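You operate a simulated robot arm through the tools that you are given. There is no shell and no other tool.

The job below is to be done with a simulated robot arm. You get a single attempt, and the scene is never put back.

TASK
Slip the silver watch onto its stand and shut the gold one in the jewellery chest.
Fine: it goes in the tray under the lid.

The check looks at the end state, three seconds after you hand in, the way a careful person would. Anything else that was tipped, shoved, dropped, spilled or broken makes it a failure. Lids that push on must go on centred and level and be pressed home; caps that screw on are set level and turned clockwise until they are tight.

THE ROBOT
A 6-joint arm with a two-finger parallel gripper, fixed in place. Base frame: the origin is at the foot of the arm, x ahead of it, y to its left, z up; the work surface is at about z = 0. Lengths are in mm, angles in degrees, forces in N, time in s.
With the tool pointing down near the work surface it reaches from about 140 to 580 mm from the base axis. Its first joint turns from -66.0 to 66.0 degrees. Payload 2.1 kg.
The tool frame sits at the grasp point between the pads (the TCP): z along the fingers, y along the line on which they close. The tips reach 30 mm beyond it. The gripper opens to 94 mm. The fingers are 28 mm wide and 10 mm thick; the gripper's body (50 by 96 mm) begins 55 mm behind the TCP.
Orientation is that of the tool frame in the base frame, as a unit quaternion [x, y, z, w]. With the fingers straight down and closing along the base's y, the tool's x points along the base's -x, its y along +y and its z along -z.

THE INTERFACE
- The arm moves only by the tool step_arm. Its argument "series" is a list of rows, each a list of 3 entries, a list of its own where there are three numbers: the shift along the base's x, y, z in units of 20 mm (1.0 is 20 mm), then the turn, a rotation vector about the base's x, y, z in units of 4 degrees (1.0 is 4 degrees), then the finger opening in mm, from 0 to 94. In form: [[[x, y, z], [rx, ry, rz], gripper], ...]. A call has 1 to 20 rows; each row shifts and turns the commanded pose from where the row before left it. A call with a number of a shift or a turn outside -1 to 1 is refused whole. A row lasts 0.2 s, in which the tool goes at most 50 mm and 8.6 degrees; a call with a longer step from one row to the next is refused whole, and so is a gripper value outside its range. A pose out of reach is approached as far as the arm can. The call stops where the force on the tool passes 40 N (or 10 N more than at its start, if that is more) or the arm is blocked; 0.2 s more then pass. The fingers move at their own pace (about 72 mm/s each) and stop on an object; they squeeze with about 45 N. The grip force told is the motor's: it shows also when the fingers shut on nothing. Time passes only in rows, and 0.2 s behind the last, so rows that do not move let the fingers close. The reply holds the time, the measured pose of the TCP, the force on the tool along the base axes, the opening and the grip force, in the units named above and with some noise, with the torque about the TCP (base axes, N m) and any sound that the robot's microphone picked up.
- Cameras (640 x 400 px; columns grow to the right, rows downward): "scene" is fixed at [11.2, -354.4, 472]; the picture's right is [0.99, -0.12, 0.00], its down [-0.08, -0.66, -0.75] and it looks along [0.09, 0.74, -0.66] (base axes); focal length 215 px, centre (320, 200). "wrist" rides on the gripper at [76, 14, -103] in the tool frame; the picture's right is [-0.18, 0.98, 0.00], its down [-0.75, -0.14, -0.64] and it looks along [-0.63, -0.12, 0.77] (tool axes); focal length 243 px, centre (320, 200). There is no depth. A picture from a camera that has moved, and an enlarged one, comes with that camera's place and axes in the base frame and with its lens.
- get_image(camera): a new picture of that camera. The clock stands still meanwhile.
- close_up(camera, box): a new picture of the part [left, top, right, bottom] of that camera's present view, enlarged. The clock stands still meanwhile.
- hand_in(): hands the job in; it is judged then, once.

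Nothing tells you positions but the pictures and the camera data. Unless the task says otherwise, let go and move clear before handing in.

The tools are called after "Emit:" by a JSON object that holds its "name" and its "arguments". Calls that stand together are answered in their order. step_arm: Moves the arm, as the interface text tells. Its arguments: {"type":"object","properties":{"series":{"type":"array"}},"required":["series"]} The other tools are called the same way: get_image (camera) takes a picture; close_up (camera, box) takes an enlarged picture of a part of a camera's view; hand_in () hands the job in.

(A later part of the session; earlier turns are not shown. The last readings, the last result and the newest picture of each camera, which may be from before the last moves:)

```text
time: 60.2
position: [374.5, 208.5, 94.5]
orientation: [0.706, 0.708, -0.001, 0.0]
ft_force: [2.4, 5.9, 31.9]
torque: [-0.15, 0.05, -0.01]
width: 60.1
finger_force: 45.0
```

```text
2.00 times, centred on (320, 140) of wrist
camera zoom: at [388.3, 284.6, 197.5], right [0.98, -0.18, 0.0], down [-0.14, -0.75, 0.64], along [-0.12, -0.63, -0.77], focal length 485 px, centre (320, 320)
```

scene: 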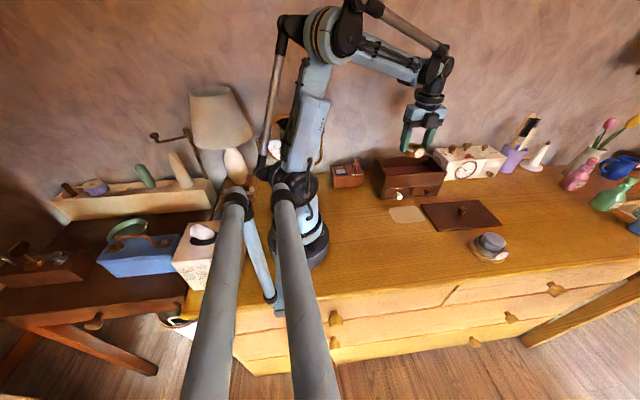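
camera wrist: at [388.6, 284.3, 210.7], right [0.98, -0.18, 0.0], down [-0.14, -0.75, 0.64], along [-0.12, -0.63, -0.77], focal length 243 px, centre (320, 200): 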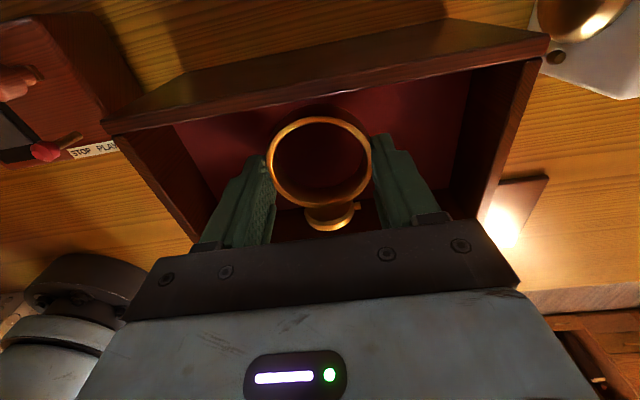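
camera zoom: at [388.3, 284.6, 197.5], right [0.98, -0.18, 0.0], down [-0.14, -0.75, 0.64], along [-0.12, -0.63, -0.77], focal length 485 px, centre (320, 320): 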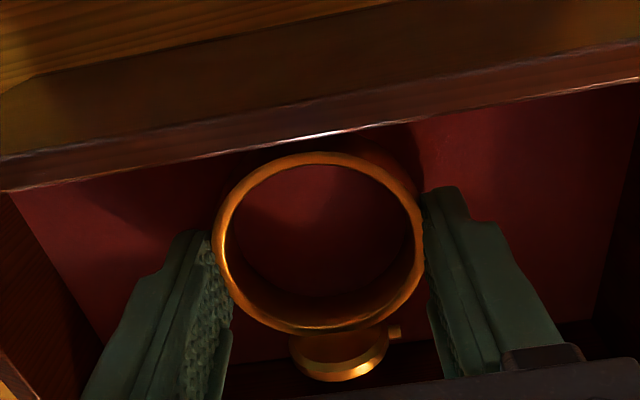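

The watch has reached the tray floor (32 N). I ease up 1.3 mm, open evenly and rise straight out.

Emit:
{"name": "step_arm", "arguments": {"series": [[[0, 0, 0.065], [0, 0, 0], 50], [[0, 0, 0], [0, 0, 0], 50], [[0, 0, 0], [0, 0, 0], 62], [[0, 0, 0], [0, 0, 0], 66], [[0, 0, 0], [0, 0, 0], 74], [[0, 0, 0], [0, 0, 0], 82], [[0, 0, 0], [0, 0, 0], 82], [[0, 0, 0.4], [0, 0, 0], 82], [[0, 0, 0.9], [0, 0, 0], 82], [[0, 0, 0.9], [0, 0, 0], 82], [[0, 0, 0.9], [0, 0, 0], 82], [[0, 0, 0.9], [0, 0, 0], 82], [[0, 0, 0.9], [0, 0, 0], 82]]}}

Emit:
{"name": "get_image", "arguments": {"camera": "wrist"}}

Emit:
{"name": "close_up", "arguments": {"camera": "scene", "box": [365, 110, 461, 205]}}

Emit:
{"name": "get_image", "arguments": {"camera": "scene"}}

```text
time: 63.0
position: [373.8, 208.5, 194.0]
orientation: [0.707, 0.708, 0.0, 0.0]
ft_force: [0.5, 0.4, 0.2]
torque: [0.0, 0.01, 0.03]
width: 82.1
finger_force: 0.1
```

```text
taken
camera wrist: at [388.6, 285.7, 296.6], right [0.98, -0.18, 0.0], down [-0.14, -0.75, 0.64], along [-0.12, -0.63, -0.77], focal length 243 px, centre (320, 200)
```

wrist: 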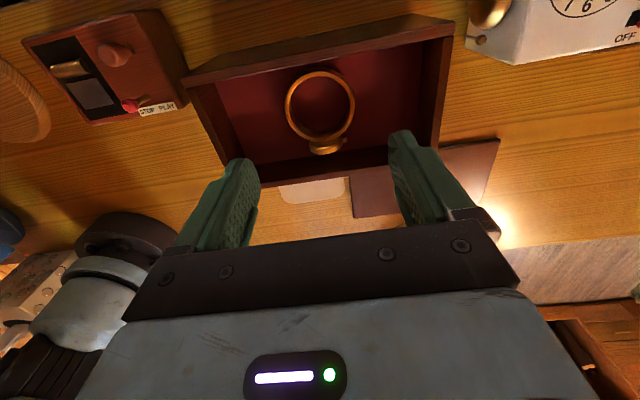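

```text
4.21 times, centred on (413, 158) of scene
camera zoom: at [11.2, -354.4, 472.0], right [0.99, -0.12, 0.0], down [-0.08, -0.66, -0.75], along [0.09, 0.74, -0.66], focal length 904 px, centre (-72, 379)
```

zoom: 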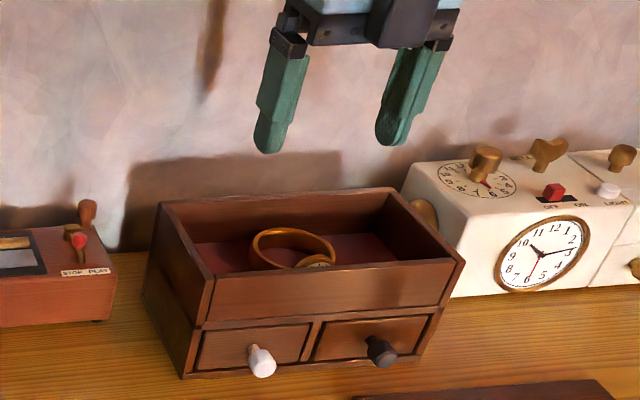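

```text
taken
```

scene: 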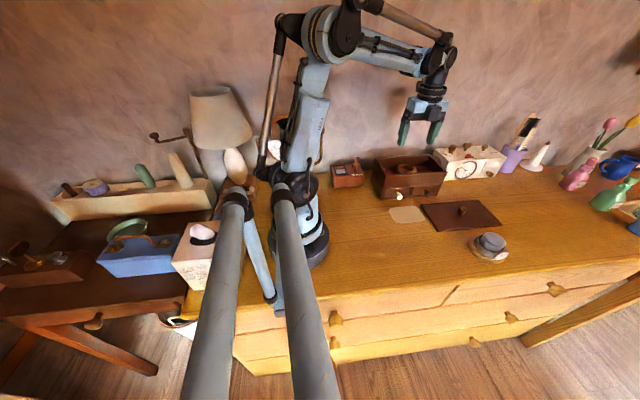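

The gold watch lies in the tray, lower than the rim. Now back to the lid: return above its knob at the recorded release pose and check.

Emit:
{"name": "step_arm", "arguments": {"series": [[[0.59, -0.787, -0.11], [0, 0, 0], 50], [[0.59, -0.787, -0.11], [0, 0, 0], 50], [[0.59, -0.787, -0.11], [0, 0, 0], 50], [[0.59, -0.787, -0.11], [0, 0, 0], 50], [[0.59, -0.787, -0.11], [0, 0, 0], 50], [[0.59, -0.787, -0.11], [0, 0, 0], 50], [[0.59, -0.787, -0.11], [0, 0, 0], 50], [[0.59, -0.787, -0.11], [0, 0, 0], 50], [[0.59, -0.787, -0.11], [0, 0, 0], 50], [[0.59, -0.787, -0.11], [0, 0, 0], 50], [[0, 0, -1], [0, 0, 0], 50], [[0, 0, -1], [0, 0, 0], 50], [[0, 0, -1], [0, 0, 0], 50], [[0, 0, 0], [0, 0, 0], 50]]}}

Emit:
{"name": "get_image", "arguments": {"camera": "wrist"}}

Emit:
{"name": "close_up", "arguments": {"camera": "wrist", "box": [240, 60, 400, 220]}}

```text
time: 66.0
position: [492.5, 52.4, 110.1]
orientation: [0.707, 0.708, -0.001, 0.0]
ft_force: [1.4, 0.5, -0.2]
torque: [0.04, -0.01, 0.02]
width: 50.0
finger_force: 0.0
```

```text
taken
camera wrist: at [506.8, 128.9, 213.7], right [0.98, -0.18, 0.0], down [-0.14, -0.75, 0.64], along [-0.12, -0.63, -0.77], focal length 243 px, centre (320, 200)
```

wrist: 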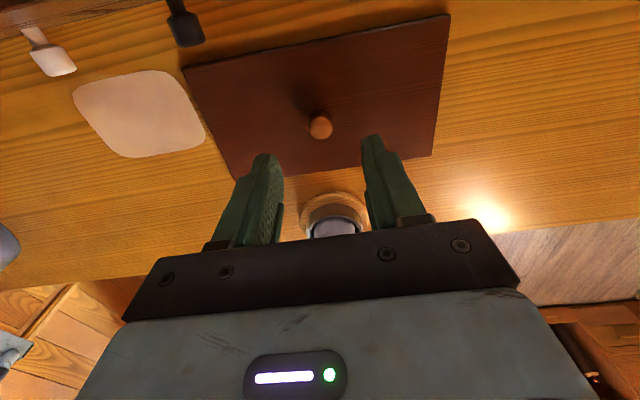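

```text
2.50 times, centred on (320, 140) of wrist
camera zoom: at [506.8, 128.9, 213.7], right [0.98, -0.18, 0.0], down [-0.14, -0.75, 0.64], along [-0.12, -0.63, -0.77], focal length 606 px, centre (320, 350)
```

zoom: 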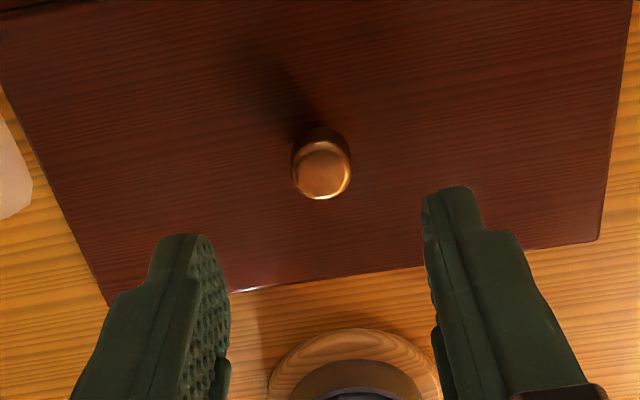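

The knob is right on the tool axis. Descending and gripping it as before.

Emit:
{"name": "step_arm", "arguments": {"series": [[[0, 0, -0.9], [0, 0, 0], 50], [[0, 0, -0.9], [0, 0, 0], 50], [[0, 0, -0.8], [0, 0, 0], 50], [[0, 0, -0.6], [0, 0, 0], 50], [[0, 0, -0.27], [0, 0, 0], 50], [[0, 0, 0], [0, 0, 0], 50], [[0, 0, 0], [0, 0, 0], 30], [[0, 0, 0], [0, 0, 0], 10], [[0, 0, 0], [0, 0, 0], 10], [[0, 0, 0], [0, 0, 0], 10]]}}

Emit:
{"name": "get_image", "arguments": {"camera": "wrist"}}

```text
time: 68.2
position: [492.0, 51.1, 41.1]
orientation: [0.707, 0.708, 0.0, 0.001]
ft_force: [-0.5, -0.1, -1.0]
torque: [0.01, -0.03, 0.03]
width: 18.8
finger_force: 44.5
```

```text
taken
camera wrist: at [506.4, 127.1, 144.4], right [0.98, -0.18, 0.0], down [-0.14, -0.75, 0.64], along [-0.12, -0.63, -0.77], focal length 243 px, centre (320, 200)
```

wrist: 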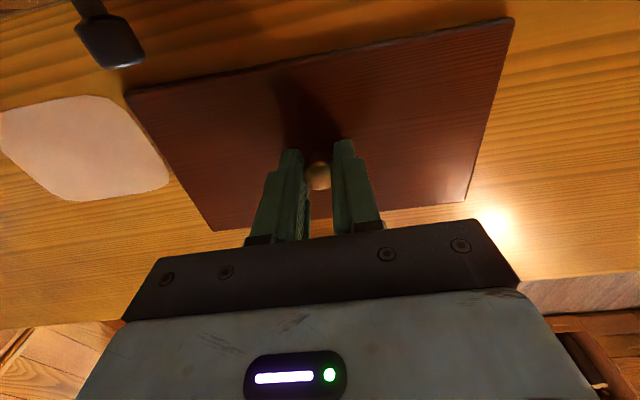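

Knob gripped again. Lift straight up, then carry the lid back over the chest by the reverse path.

Emit:
{"name": "step_arm", "arguments": {"series": [[[0, 0, 0.3], [0, 0, 0], 10], [[0, 0, 0.7], [0, 0, 0], 10], [[0, 0, 0.9], [0, 0, 0], 10], [[0, 0, 0.9], [0, 0, 0], 10], [[0, 0, 0.9], [0, 0, 0], 10], [[0, 0, 0.9], [0, 0, 0], 10], [[0, 0, 0.9], [0, 0, 0], 10], [[0, 0, 0.9], [0, 0, 0], 10], [[0, 0, 0.9], [0, 0, 0], 10], [[0, 0, 0.9], [0, 0, 0], 10], [[-0.739, 0.3, 0], [0, 0, 0], 10], [[-0.739, 0.3, 0], [0, 0, 0], 10], [[-0.739, 0.3, 0], [0, 0, 0], 10], [[-0.739, 0.3, 0], [0, 0, 0], 10], [[-0.739, 0.3, 0], [0, 0, 0], 10], [[-0.739, 0.3, 0], [0, 0, 0], 10], [[-0.739, 0.3, 0], [0, 0, 0], 10], [[-0.737, 0.3, 0], [0, 0, 0], 10], [[0, 0, 0], [0, 0, 0], 10]]}}

Emit:
{"name": "step_arm", "arguments": {"series": [[[0, 0.7, 0], [0, 0, 0], 10], [[0, 0.8, 0], [0, 0, 0], 10], [[0, 0.8, 0], [0, 0, 0], 10], [[0, 0.8, 0], [0, 0, 0], 10], [[0, 0.8, 0], [0, 0, 0], 10], [[0, 0.8, 0], [0, 0, 0], 10], [[0, 0.44, 0], [0, 0, 0], 10], [[0, 0, 0], [0, 0, 0], 10]]}}

Emit:
{"name": "get_image", "arguments": {"camera": "wrist"}}

Emit:
{"name": "close_up", "arguments": {"camera": "scene", "box": [355, 100, 475, 205]}}

```text
time: 72.2
position: [372.7, 100.4, 204.0]
orientation: [0.706, 0.708, -0.001, 0.001]
ft_force: [0.5, 0.1, -0.9]
torque: [0.05, -0.01, -0.02]
width: 18.8
finger_force: 44.9
```

```text
time: 74.0
position: [373.3, 202.8, 204.7]
orientation: [0.707, 0.707, -0.001, 0.0]
ft_force: [0.4, 0.0, -1.1]
torque: [0.05, -0.03, 0.0]
width: 18.4
finger_force: 45.0
```

```text
taken
camera wrist: at [388.1, 278.6, 308.3], right [0.98, -0.18, 0.0], down [-0.14, -0.75, 0.64], along [-0.12, -0.63, -0.77], focal length 243 px, centre (320, 200)
```

wrist: 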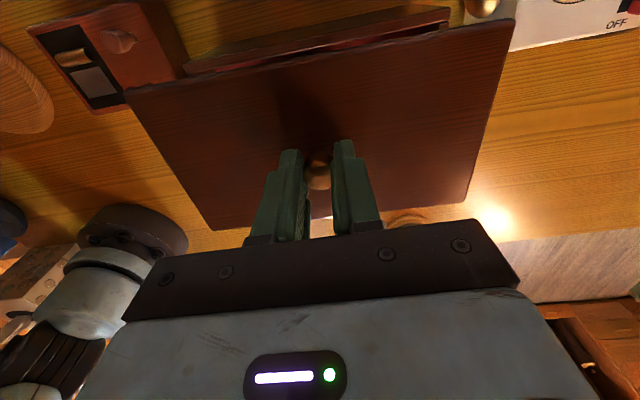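

```text
3.81 times, centred on (415, 152) of scene
camera zoom: at [11.2, -354.4, 472.0], right [0.99, -0.12, 0.0], down [-0.08, -0.66, -0.75], along [0.09, 0.74, -0.66], focal length 818 px, centre (-42, 381)
```

zoom: 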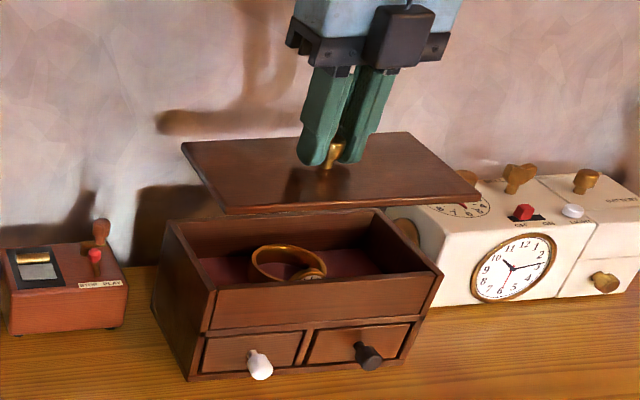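

The lid is level over the chest at the recorded x, y. Lowering to about 6 mm above the rim for an alignment check.

Emit:
{"name": "step_arm", "arguments": {"series": [[[0, 0, -0.7], [0, 0, 0], 10], [[0, 0, -0.7], [0, 0, 0], 10], [[0, 0, -0.7], [0, 0, 0], 10], [[0, 0, -0.5], [0, 0, 0], 10], [[0, 0, -0.3], [0, 0, 0], 10], [[0, 0, 0], [0, 0, 0], 10]]}}

Emit:
{"name": "close_up", "arguments": {"camera": "wrist", "box": [100, 0, 540, 240]}}

Emit:
{"name": "close_up", "arguments": {"camera": "scene", "box": [365, 125, 461, 205]}}

```text
time: 75.4
position: [374.0, 199.7, 145.6]
orientation: [0.707, 0.708, -0.001, 0.001]
ft_force: [0.3, -0.5, -2.1]
torque: [-0.03, 0.0, 0.01]
width: 18.6
finger_force: 45.2
```

```text
1.45 times, centred on (320, 120) of wrist
camera zoom: at [388.1, 276.8, 249.4], right [0.98, -0.18, 0.0], down [-0.14, -0.75, 0.64], along [-0.12, -0.63, -0.77], focal length 353 px, centre (320, 316)
```

zoom: 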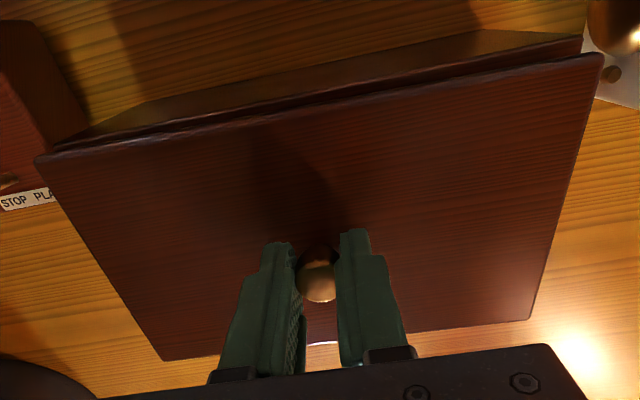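

```text
5.00 times, centred on (413, 165) of scene
camera zoom: at [11.2, -354.4, 472.0], right [0.99, -0.12, 0.0], down [-0.08, -0.66, -0.75], along [0.09, 0.74, -0.66], focal length 1074 px, centre (-145, 375)
```

zoom: 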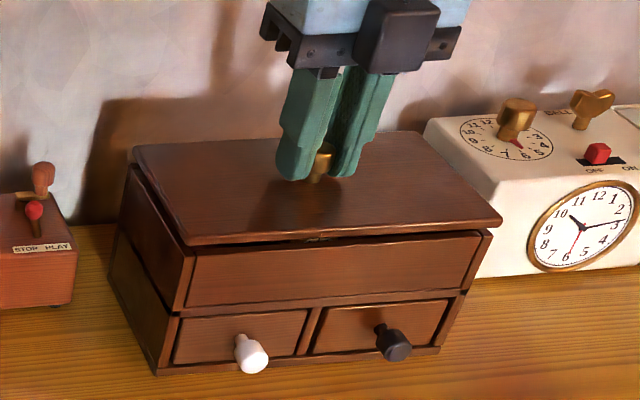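

Let me double-check the exact position here (readings are noisy): a fresh wrist picture and a no-move step.

Emit:
{"name": "step_arm", "arguments": {"series": [[[0, 0, 0], [0, 0, 0], 10], [[0, 0, 0], [0, 0, 0], 10]]}}

Emit:
{"name": "close_up", "arguments": {"camera": "wrist", "box": [110, 20, 330, 140]}}

Emit:
{"name": "close_up", "arguments": {"camera": "wrist", "box": [320, 10, 540, 130]}}

Emit:
{"name": "close_up", "arguments": {"camera": "scene", "box": [370, 150, 434, 190]}}

Emit:
{"name": "close_up", "arguments": {"camera": "scene", "box": [410, 150, 474, 190]}}

```text
time: 76.0
position: [373.4, 199.6, 146.1]
orientation: [0.707, 0.708, -0.002, 0.0]
ft_force: [-0.5, -0.6, -1.6]
torque: [-0.01, 0.01, -0.02]
width: 18.7
finger_force: 44.5
```

```text
2.91 times, centred on (220, 80) of wrist
camera zoom: at [388.1, 276.8, 249.5], right [0.98, -0.18, 0.0], down [-0.14, -0.75, 0.64], along [-0.12, -0.63, -0.77], focal length 706 px, centre (611, 549)
```

zoom: 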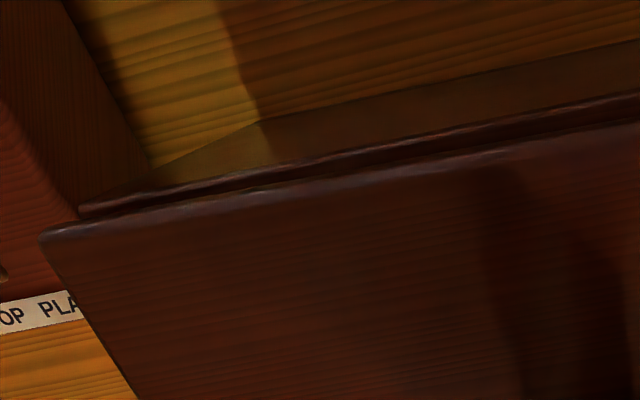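

```text
2.91 times, centred on (430, 70) of wrist
camera zoom: at [388.1, 276.8, 249.5], right [0.98, -0.18, 0.0], down [-0.14, -0.75, 0.64], along [-0.12, -0.63, -0.77], focal length 706 px, centre (0, 578)
```

zoom: 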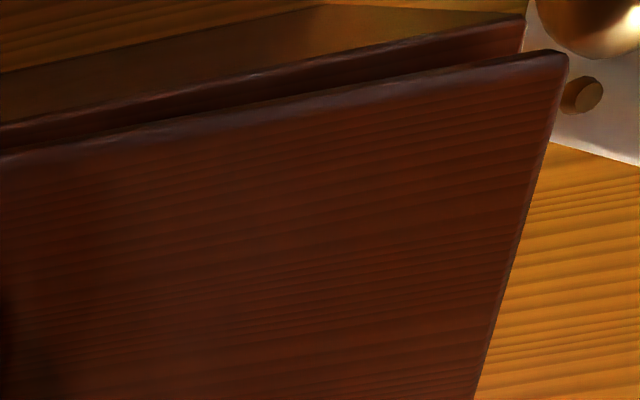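

```text
10.00 times, centred on (402, 170) of scene
camera zoom: at [11.2, -354.4, 472.0], right [0.99, -0.12, 0.0], down [-0.08, -0.66, -0.75], along [0.09, 0.74, -0.66], focal length 2147 px, centre (-500, 500)
```

zoom: 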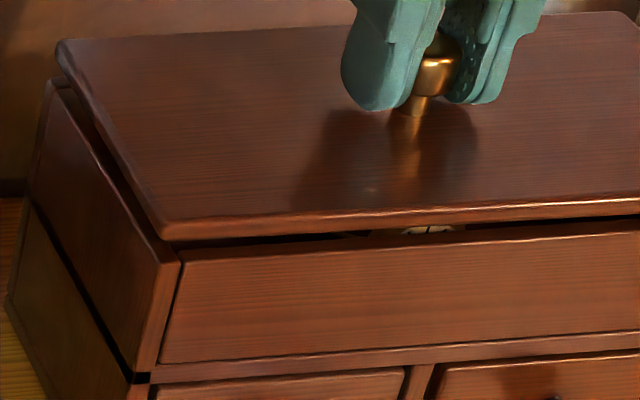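

```text
10.00 times, centred on (442, 170) of scene
camera zoom: at [11.2, -354.4, 472.0], right [0.99, -0.12, 0.0], down [-0.08, -0.66, -0.75], along [0.09, 0.74, -0.66], focal length 2147 px, centre (-900, 500)
```

zoom: 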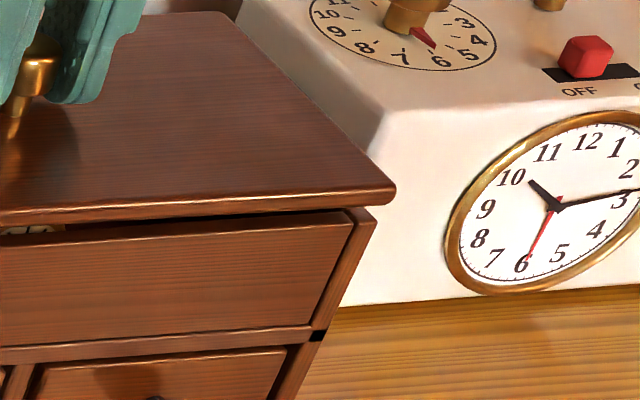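

There is a dark line along the chest's side, between the upper tray section and the drawer section, that I want to understand before seating the lid. Looking closer.

Emit:
{"name": "close_up", "arguments": {"camera": "scene", "box": [368, 150, 416, 200]}}

Emit:
{"name": "close_up", "arguments": {"camera": "scene", "box": [412, 160, 460, 210]}}

Emit:
{"name": "get_image", "arguments": {"camera": "scene"}}

```text
8.00 times, centred on (392, 175) of scene
camera zoom: at [11.2, -354.4, 472.0], right [0.99, -0.12, 0.0], down [-0.08, -0.66, -0.75], along [0.09, 0.74, -0.66], focal length 1718 px, centre (-256, 400)
```

zoom: 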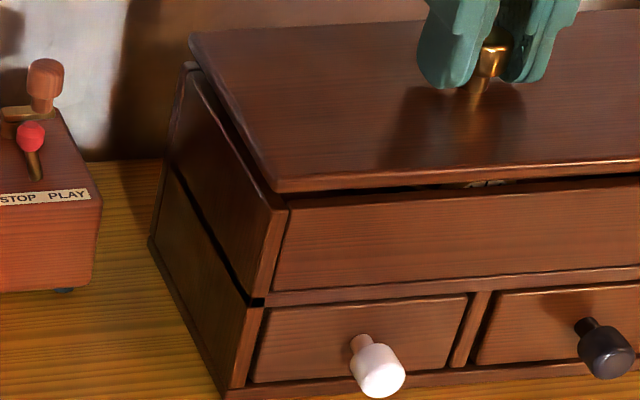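

```text
8.00 times, centred on (436, 185) of scene
camera zoom: at [11.2, -354.4, 472.0], right [0.99, -0.12, 0.0], down [-0.08, -0.66, -0.75], along [0.09, 0.74, -0.66], focal length 1718 px, centre (-608, 320)
```

zoom: 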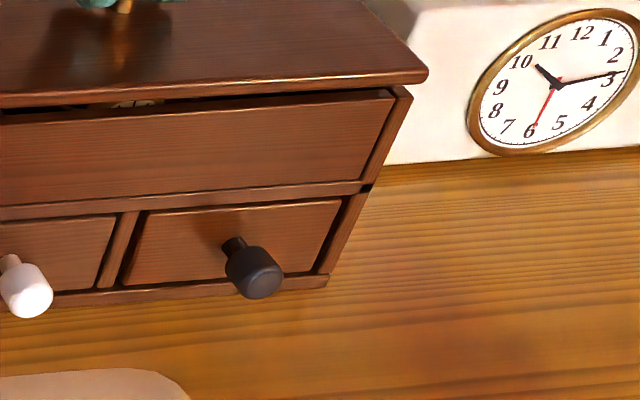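

```text
taken
```

scene: 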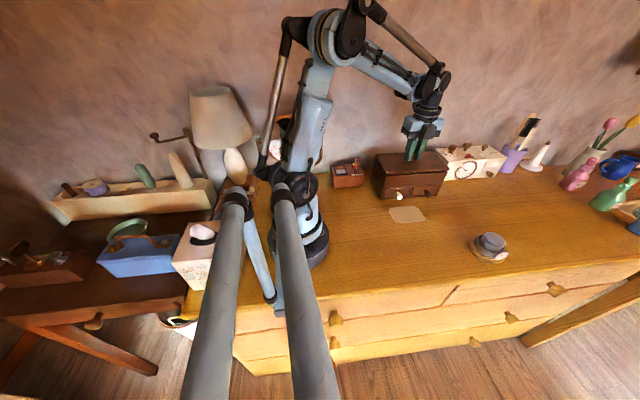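

The gap is just a groove of the chest; its body has not moved. The lid however is about 2.8 mm too far forward (and ~0.5° turned) compared with its original seat, so I correct that now, still above the rim.

Emit:
{"name": "step_arm", "arguments": {"series": [[[0, 0.07, 0], [0, 0, 0.065], 10], [[0, 0.07, 0], [0, 0, 0.065], 10], [[0, 0, 0], [0, 0, 0], 10]]}}

Emit:
{"name": "close_up", "arguments": {"camera": "wrist", "box": [110, 20, 330, 140]}}

Emit:
{"name": "close_up", "arguments": {"camera": "wrist", "box": [320, 10, 540, 130]}}

Emit:
{"name": "close_up", "arguments": {"camera": "scene", "box": [370, 150, 434, 190]}}

Emit:
{"name": "close_up", "arguments": {"camera": "scene", "box": [410, 150, 474, 190]}}

```text
time: 76.8
position: [374.2, 204.1, 146.5]
orientation: [0.703, 0.712, -0.001, 0.0]
ft_force: [0.7, 0.8, -0.6]
torque: [-0.03, 0.02, 0.03]
width: 18.9
finger_force: 45.3
```

```text
2.91 times, centred on (220, 80) of wrist
camera zoom: at [388.1, 280.5, 249.7], right [0.98, -0.17, 0.0], down [-0.13, -0.75, 0.64], along [-0.11, -0.63, -0.77], focal length 706 px, centre (611, 549)
```

zoom: 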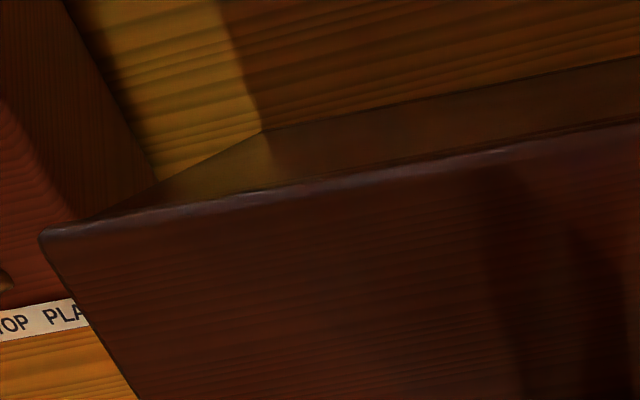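

```text
2.91 times, centred on (430, 70) of wrist
camera zoom: at [388.1, 280.5, 249.7], right [0.98, -0.17, 0.0], down [-0.13, -0.75, 0.64], along [-0.11, -0.63, -0.77], focal length 706 px, centre (0, 578)
```

zoom: 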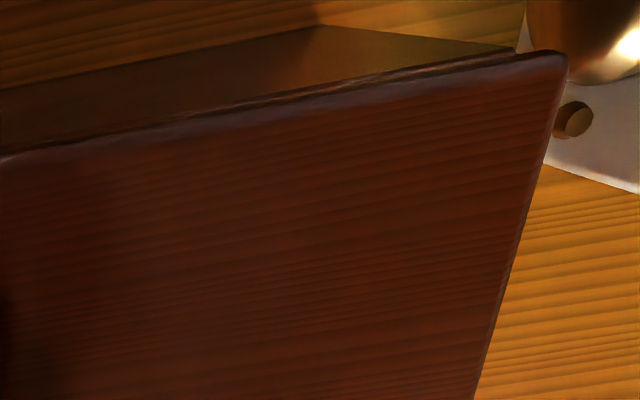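

```text
10.00 times, centred on (402, 170) of scene
camera zoom: at [11.2, -354.4, 472.0], right [0.99, -0.12, 0.0], down [-0.08, -0.66, -0.75], along [0.09, 0.74, -0.66], focal length 2147 px, centre (-500, 500)
```

zoom: 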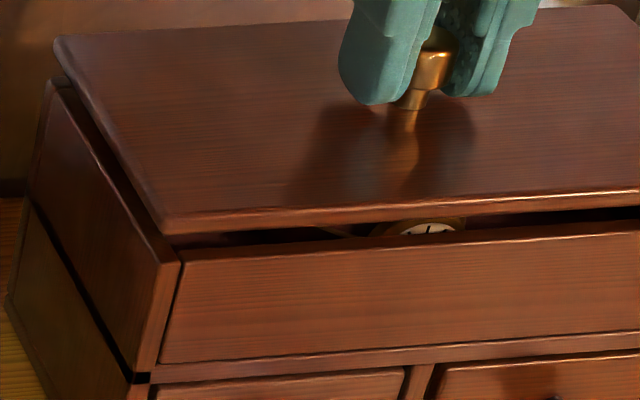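

```text
10.00 times, centred on (442, 170) of scene
camera zoom: at [11.2, -354.4, 472.0], right [0.99, -0.12, 0.0], down [-0.08, -0.66, -0.75], along [0.09, 0.74, -0.66], focal length 2147 px, centre (-900, 500)
```

zoom: 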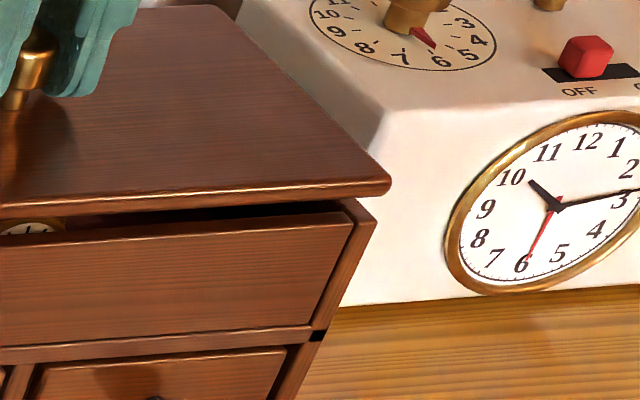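

Emit:
{"name": "close_up", "arguments": {"camera": "scene", "box": [372, 164, 404, 184]}}

Emit:
{"name": "close_up", "arguments": {"camera": "scene", "box": [424, 160, 456, 180]}}

Emit:
{"name": "close_up", "arguments": {"camera": "scene", "box": [396, 164, 428, 184]}}

```text
16.00 times, centred on (388, 174) of scene
camera zoom: at [11.2, -354.4, 472.0], right [0.99, -0.12, 0.0], down [-0.08, -0.66, -0.75], along [0.09, 0.74, -0.66], focal length 3435 px, centre (-768, 616)
```

zoom: 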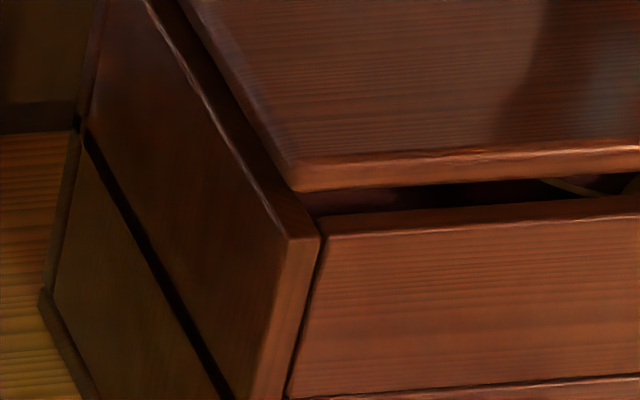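

```text
16.00 times, centred on (440, 170) of scene
camera zoom: at [11.2, -354.4, 472.0], right [0.99, -0.12, 0.0], down [-0.08, -0.66, -0.75], along [0.09, 0.74, -0.66], focal length 3435 px, centre (-1600, 680)
```

zoom: 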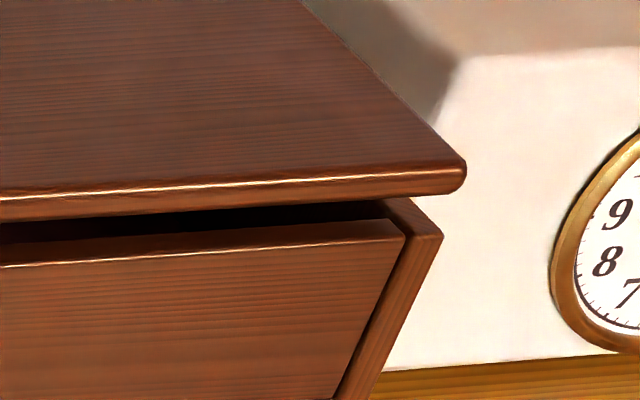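

```text
16.00 times, centred on (412, 174) of scene
camera zoom: at [11.2, -354.4, 472.0], right [0.99, -0.12, 0.0], down [-0.08, -0.66, -0.75], along [0.09, 0.74, -0.66], focal length 3435 px, centre (-1152, 616)
```

zoom: 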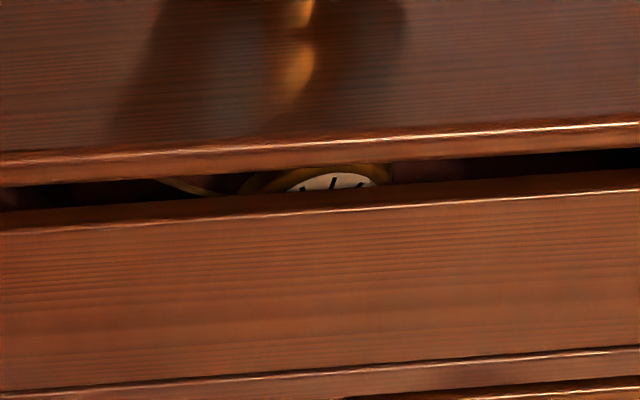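

The camera pose read-outs are steadier than the force-frame ones: original seat had the camera at (388.6, 279.3); I'm now ~1 mm past it. I'll check where the knob sits in the grip compared with before, to finish the correction.

Emit:
{"name": "close_up", "arguments": {"camera": "wrist", "box": [240, 80, 400, 240]}}

Emit:
{"name": "close_up", "arguments": {"camera": "scene", "box": [365, 125, 461, 205]}}

```text
2.50 times, centred on (320, 160) of wrist
camera zoom: at [388.1, 280.5, 249.7], right [0.98, -0.17, 0.0], down [-0.13, -0.75, 0.64], along [-0.11, -0.63, -0.77], focal length 606 px, centre (320, 300)
```

zoom: 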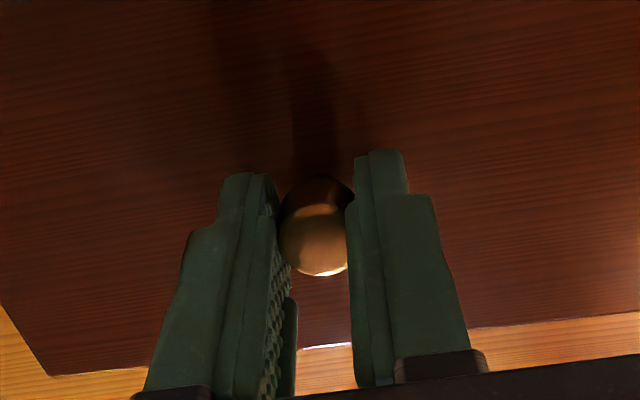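

```text
5.00 times, centred on (413, 165) of scene
camera zoom: at [11.2, -354.4, 472.0], right [0.99, -0.12, 0.0], down [-0.08, -0.66, -0.75], along [0.09, 0.74, -0.66], focal length 1074 px, centre (-145, 375)
```

zoom: 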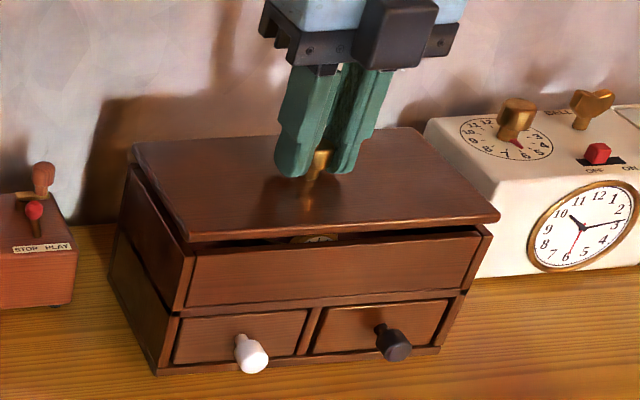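

The knob sits in the grip just as before (about 1 mm lower), and the lid's slight turn is compensated. The remaining error is about 1 mm in y; nudging back.

Emit:
{"name": "step_arm", "arguments": {"series": [[[-0.02, -0.05, 0], [0, 0, 0], 10], [[0, 0, 0], [0, 0, 0], 10]]}}

Emit:
{"name": "close_up", "arguments": {"camera": "wrist", "box": [100, 0, 540, 240]}}

Emit:
{"name": "close_up", "arguments": {"camera": "scene", "box": [372, 164, 404, 184]}}

Emit:
{"name": "close_up", "arguments": {"camera": "scene", "box": [424, 160, 456, 180]}}

```text
time: 77.4
position: [373.7, 202.8, 146.6]
orientation: [0.703, 0.711, -0.001, 0.0]
ft_force: [0.2, 0.2, -1.9]
torque: [0.05, 0.01, 0.01]
width: 18.7
finger_force: 45.2
```

```text
1.45 times, centred on (320, 120) of wrist
camera zoom: at [387.5, 279.8, 249.8], right [0.98, -0.17, 0.0], down [-0.13, -0.75, 0.64], along [-0.11, -0.63, -0.77], focal length 353 px, centre (320, 316)
```

zoom: 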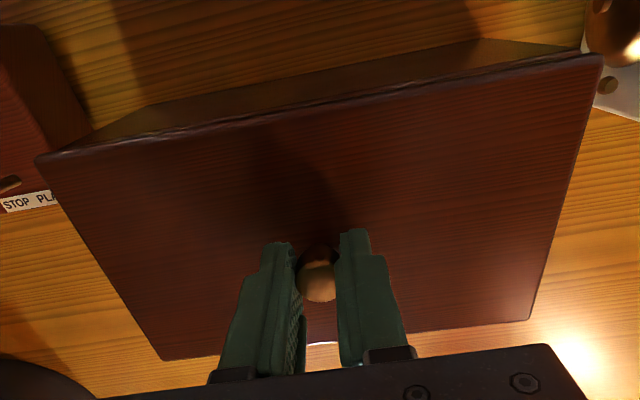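

```text
16.00 times, centred on (388, 174) of scene
camera zoom: at [11.2, -354.4, 472.0], right [0.99, -0.12, 0.0], down [-0.08, -0.66, -0.75], along [0.09, 0.74, -0.66], focal length 3435 px, centre (-768, 616)
```

zoom: 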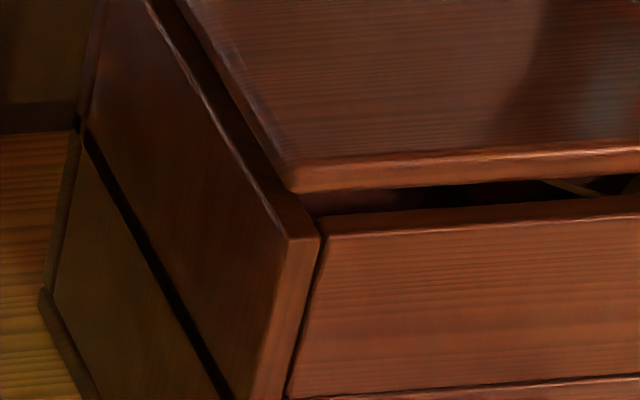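

```text
16.00 times, centred on (440, 170) of scene
camera zoom: at [11.2, -354.4, 472.0], right [0.99, -0.12, 0.0], down [-0.08, -0.66, -0.75], along [0.09, 0.74, -0.66], focal length 3435 px, centre (-1600, 680)
```

zoom: 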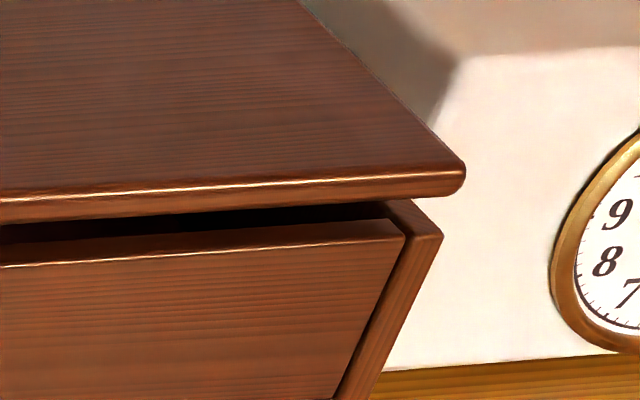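

Position now matches the original seat (camera target 387.6, 279.5). Lowering onto the rim in small steps.

Emit:
{"name": "step_arm", "arguments": {"series": [[[0, 0, -0.1], [0, 0, 0], 10], [[0, 0, -0.1], [0, 0, 0], 10], [[0, 0, 0], [0, 0, 0], 10]]}}

Emit:
{"name": "close_up", "arguments": {"camera": "scene", "box": [372, 164, 404, 184]}}

Emit:
{"name": "close_up", "arguments": {"camera": "scene", "box": [424, 160, 456, 180]}}

Emit:
{"name": "close_up", "arguments": {"camera": "wrist", "box": [100, 0, 540, 240]}}

```text
time: 78.2
position: [374.3, 204.5, 141.8]
orientation: [0.704, 0.71, 0.0, 0.001]
ft_force: [0.1, -0.5, -1.6]
torque: [-0.01, 0.02, 0.02]
width: 18.9
finger_force: 45.2
```

```text
16.00 times, centred on (388, 174) of scene
camera zoom: at [11.2, -354.4, 472.0], right [0.99, -0.12, 0.0], down [-0.08, -0.66, -0.75], along [0.09, 0.74, -0.66], focal length 3435 px, centre (-768, 616)
```

zoom: 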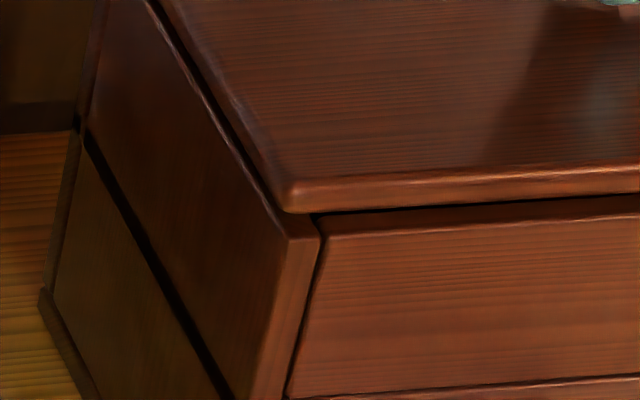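

```text
16.00 times, centred on (440, 170) of scene
camera zoom: at [11.2, -354.4, 472.0], right [0.99, -0.12, 0.0], down [-0.08, -0.66, -0.75], along [0.09, 0.74, -0.66], focal length 3435 px, centre (-1600, 680)
```

zoom: 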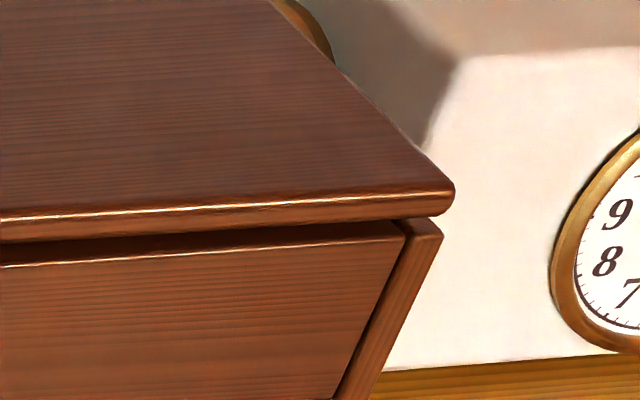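

```text
1.45 times, centred on (320, 120) of wrist
camera zoom: at [387.4, 280.1, 245.1], right [0.98, -0.17, 0.0], down [-0.13, -0.75, 0.64], along [-0.11, -0.63, -0.77], focal length 353 px, centre (320, 316)
```

zoom: 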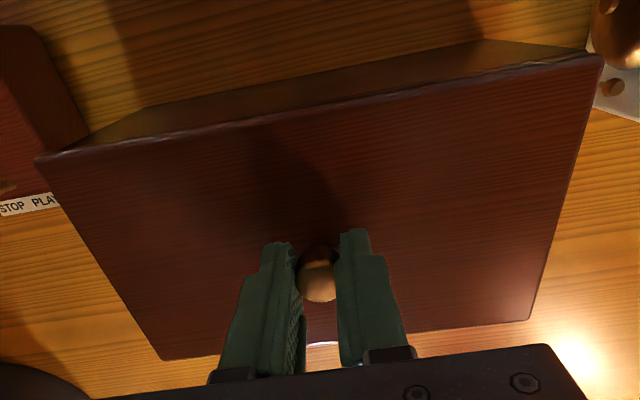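

Nearly seated, and aligned at both ends; by camera pose I'm still ~0.6 mm too far back. A tiny nudge, then the final millimetres down, feeling for contact.

Emit:
{"name": "step_arm", "arguments": {"series": [[[0, -0.035, 0], [0, 0, 0], 10], [[0, 0, -0.05], [0, 0, 0], 10], [[0, 0, 0], [0, 0, 0], 10]]}}

Emit:
{"name": "close_up", "arguments": {"camera": "scene", "box": [372, 164, 404, 184]}}

Emit:
{"name": "close_up", "arguments": {"camera": "wrist", "box": [110, 20, 330, 140]}}

```text
time: 79.0
position: [373.3, 204.1, 140.9]
orientation: [0.703, 0.711, -0.001, 0.001]
ft_force: [0.3, -1.1, -1.1]
torque: [-0.01, 0.0, 0.02]
width: 18.9
finger_force: 45.0
```

```text
16.00 times, centred on (388, 174) of scene
camera zoom: at [11.2, -354.4, 472.0], right [0.99, -0.12, 0.0], down [-0.08, -0.66, -0.75], along [0.09, 0.74, -0.66], focal length 3435 px, centre (-768, 616)
```

zoom: 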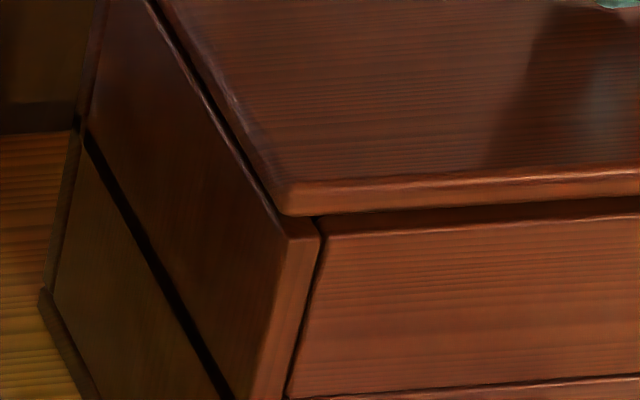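

```text
2.91 times, centred on (220, 80) of wrist
camera zoom: at [387.4, 279.9, 244.6], right [0.98, -0.17, 0.0], down [-0.13, -0.75, 0.64], along [-0.11, -0.63, -0.77], focal length 706 px, centre (611, 549)
```

zoom: 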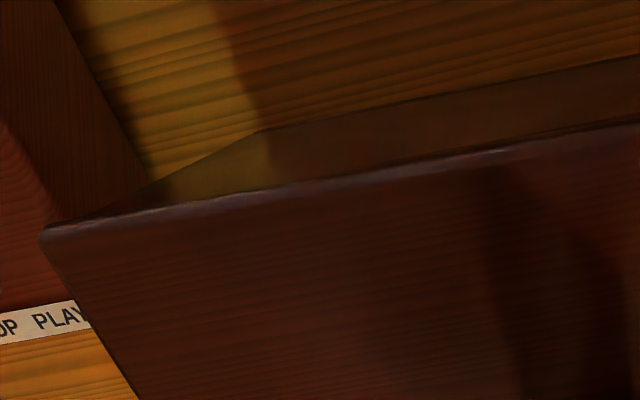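

Emit:
{"name": "step_arm", "arguments": {"series": [[[0, -0.03, -0.05], [0, 0, 0], 10], [[0, 0, 0], [0, 0, 0], 10]]}}

Emit:
{"name": "close_up", "arguments": {"camera": "wrist", "box": [320, 10, 540, 130]}}

Emit:
{"name": "close_up", "arguments": {"camera": "scene", "box": [372, 164, 404, 184]}}

Emit:
{"name": "close_up", "arguments": {"camera": "scene", "box": [424, 160, 456, 180]}}

```text
time: 79.6
position: [374.0, 203.1, 139.7]
orientation: [0.703, 0.711, -0.001, 0.0]
ft_force: [0.5, -0.1, -1.0]
torque: [0.0, 0.02, 0.02]
width: 19.1
finger_force: 44.7
```

```text
2.91 times, centred on (430, 70) of wrist
camera zoom: at [387.2, 279.4, 243.5], right [0.98, -0.17, 0.0], down [-0.13, -0.75, 0.64], along [-0.11, -0.63, -0.77], focal length 706 px, centre (0, 578)
```

zoom: 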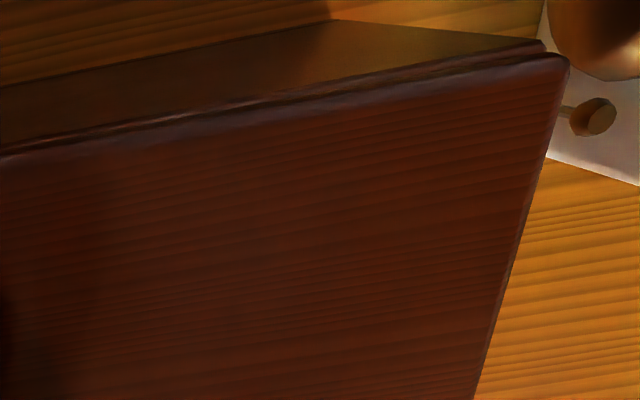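

```text
16.00 times, centred on (388, 174) of scene
camera zoom: at [11.2, -354.4, 472.0], right [0.99, -0.12, 0.0], down [-0.08, -0.66, -0.75], along [0.09, 0.74, -0.66], focal length 3435 px, centre (-768, 616)
```

zoom: 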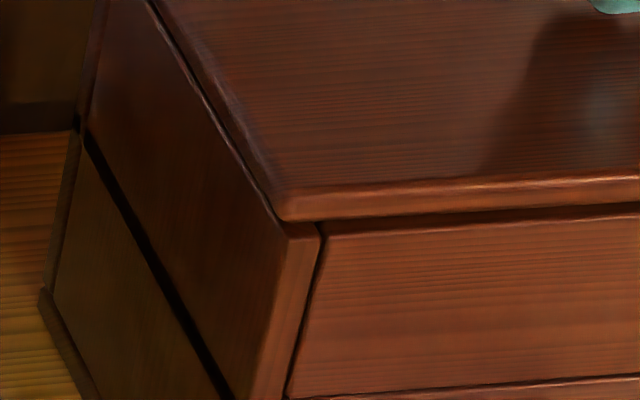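

```text
16.00 times, centred on (440, 170) of scene
camera zoom: at [11.2, -354.4, 472.0], right [0.99, -0.12, 0.0], down [-0.08, -0.66, -0.75], along [0.09, 0.74, -0.66], focal length 3435 px, centre (-1600, 680)
```

zoom: 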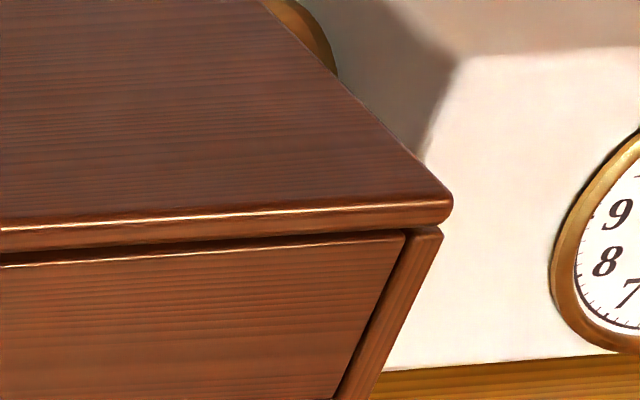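

The lid needs about 0.4° more turn (its right end is slightly forward, left end slightly back). Correcting that, then checking.

Emit:
{"name": "step_arm", "arguments": {"series": [[[0, 0, 0], [0, 0, 0.11], 10], [[0, 0, 0], [0, 0, 0], 10]]}}

Emit:
{"name": "close_up", "arguments": {"camera": "wrist", "box": [320, 10, 540, 130]}}

Emit:
{"name": "close_up", "arguments": {"camera": "wrist", "box": [110, 20, 330, 140]}}

Emit:
{"name": "close_up", "arguments": {"camera": "scene", "box": [372, 164, 404, 184]}}

Emit:
{"name": "close_up", "arguments": {"camera": "scene", "box": [424, 160, 456, 180]}}

```text
time: 80.2
position: [372.6, 203.1, 140.1]
orientation: [0.701, 0.713, -0.001, 0.0]
ft_force: [-0.2, -0.5, -0.4]
torque: [0.02, 0.03, -0.01]
width: 18.5
finger_force: 45.0
```

```text
2.91 times, centred on (430, 70) of wrist
camera zoom: at [386.4, 279.4, 243.6], right [0.99, -0.17, 0.0], down [-0.13, -0.76, 0.64], along [-0.11, -0.63, -0.77], focal length 706 px, centre (0, 578)
```

zoom: 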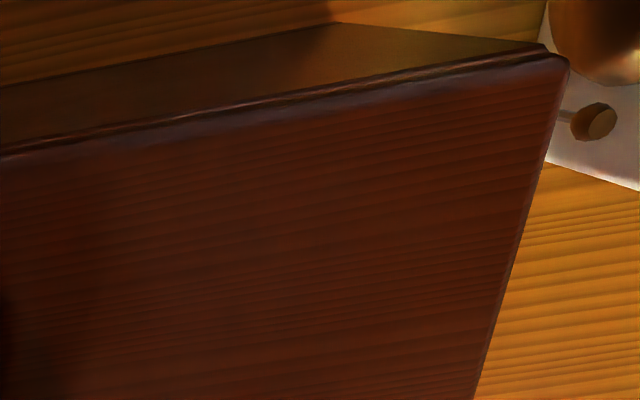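

```text
2.91 times, centred on (220, 80) of wrist
camera zoom: at [386.4, 279.4, 243.6], right [0.99, -0.17, 0.0], down [-0.13, -0.76, 0.64], along [-0.11, -0.63, -0.77], focal length 706 px, centre (611, 549)
```

zoom: 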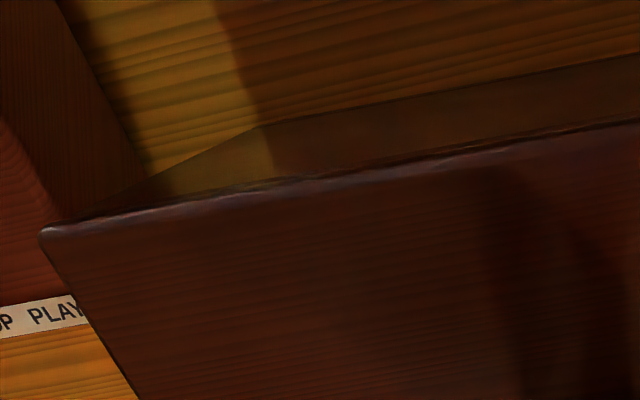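

```text
16.00 times, centred on (388, 174) of scene
camera zoom: at [11.2, -354.4, 472.0], right [0.99, -0.12, 0.0], down [-0.08, -0.66, -0.75], along [0.09, 0.74, -0.66], focal length 3435 px, centre (-768, 616)
```

zoom: 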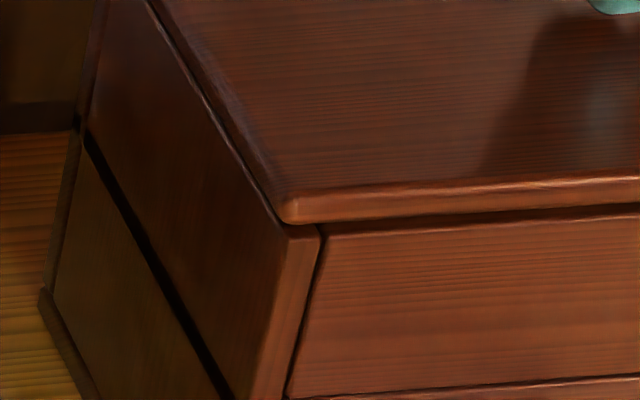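

```text
16.00 times, centred on (440, 170) of scene
camera zoom: at [11.2, -354.4, 472.0], right [0.99, -0.12, 0.0], down [-0.08, -0.66, -0.75], along [0.09, 0.74, -0.66], focal length 3435 px, centre (-1600, 680)
```

zoom: 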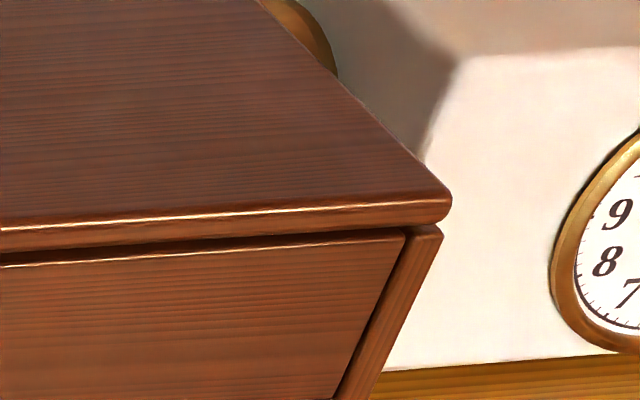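

Good; a last trim: 0.75 mm to the right and another 0.3° of turn brings the margins equal on all four sides.

Emit:
{"name": "step_arm", "arguments": {"series": [[[0.04, 0, 0], [0, 0, 0.075], 10], [[0, 0, 0], [0, 0, 0], 10]]}}

Emit:
{"name": "close_up", "arguments": {"camera": "wrist", "box": [320, 10, 540, 130]}}

Emit:
{"name": "close_up", "arguments": {"camera": "wrist", "box": [110, 20, 330, 140]}}

Emit:
{"name": "close_up", "arguments": {"camera": "scene", "box": [372, 164, 404, 184]}}

Emit:
{"name": "close_up", "arguments": {"camera": "scene", "box": [424, 160, 456, 180]}}

```text
time: 80.8
position: [373.9, 201.8, 140.8]
orientation: [0.698, 0.716, -0.001, 0.0]
ft_force: [0.9, -0.1, -0.5]
torque: [-0.04, 0.0, 0.02]
width: 18.7
finger_force: 44.9
```

```text
2.91 times, centred on (430, 70) of wrist
camera zoom: at [386.8, 279.3, 243.9], right [0.99, -0.16, 0.0], down [-0.12, -0.76, 0.64], along [-0.1, -0.64, -0.77], focal length 706 px, centre (0, 578)
```

zoom: 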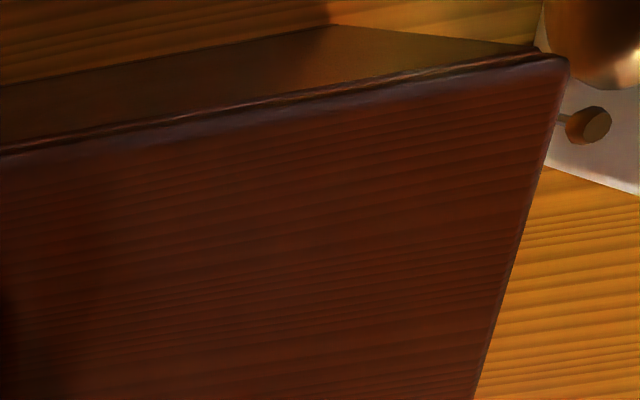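

```text
2.91 times, centred on (220, 80) of wrist
camera zoom: at [386.8, 279.3, 243.9], right [0.99, -0.16, 0.0], down [-0.12, -0.76, 0.64], along [-0.1, -0.64, -0.77], focal length 706 px, centre (611, 549)
```

zoom: 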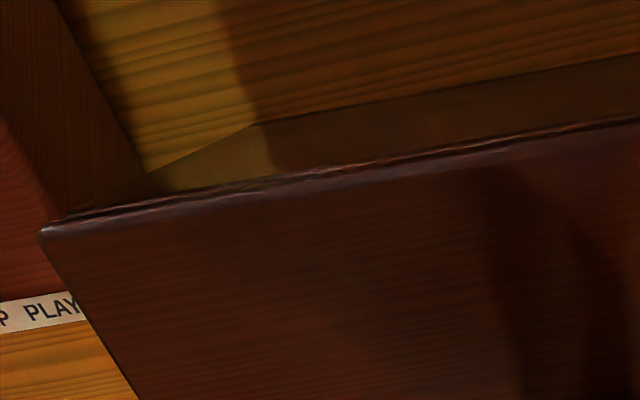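

```text
16.00 times, centred on (388, 174) of scene
camera zoom: at [11.2, -354.4, 472.0], right [0.99, -0.12, 0.0], down [-0.08, -0.66, -0.75], along [0.09, 0.74, -0.66], focal length 3435 px, centre (-768, 616)
```

zoom: 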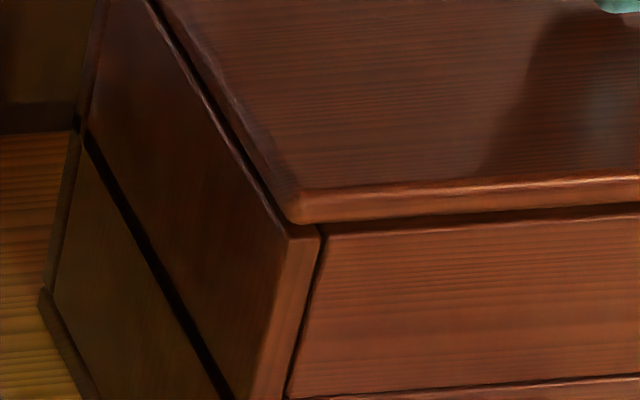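

```text
16.00 times, centred on (440, 170) of scene
camera zoom: at [11.2, -354.4, 472.0], right [0.99, -0.12, 0.0], down [-0.08, -0.66, -0.75], along [0.09, 0.74, -0.66], focal length 3435 px, centre (-1600, 680)
```

zoom: 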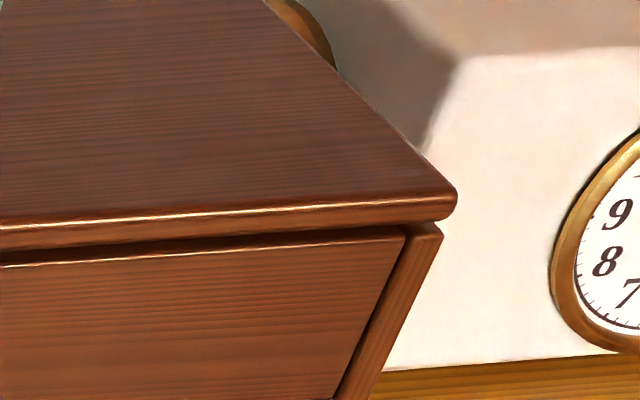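

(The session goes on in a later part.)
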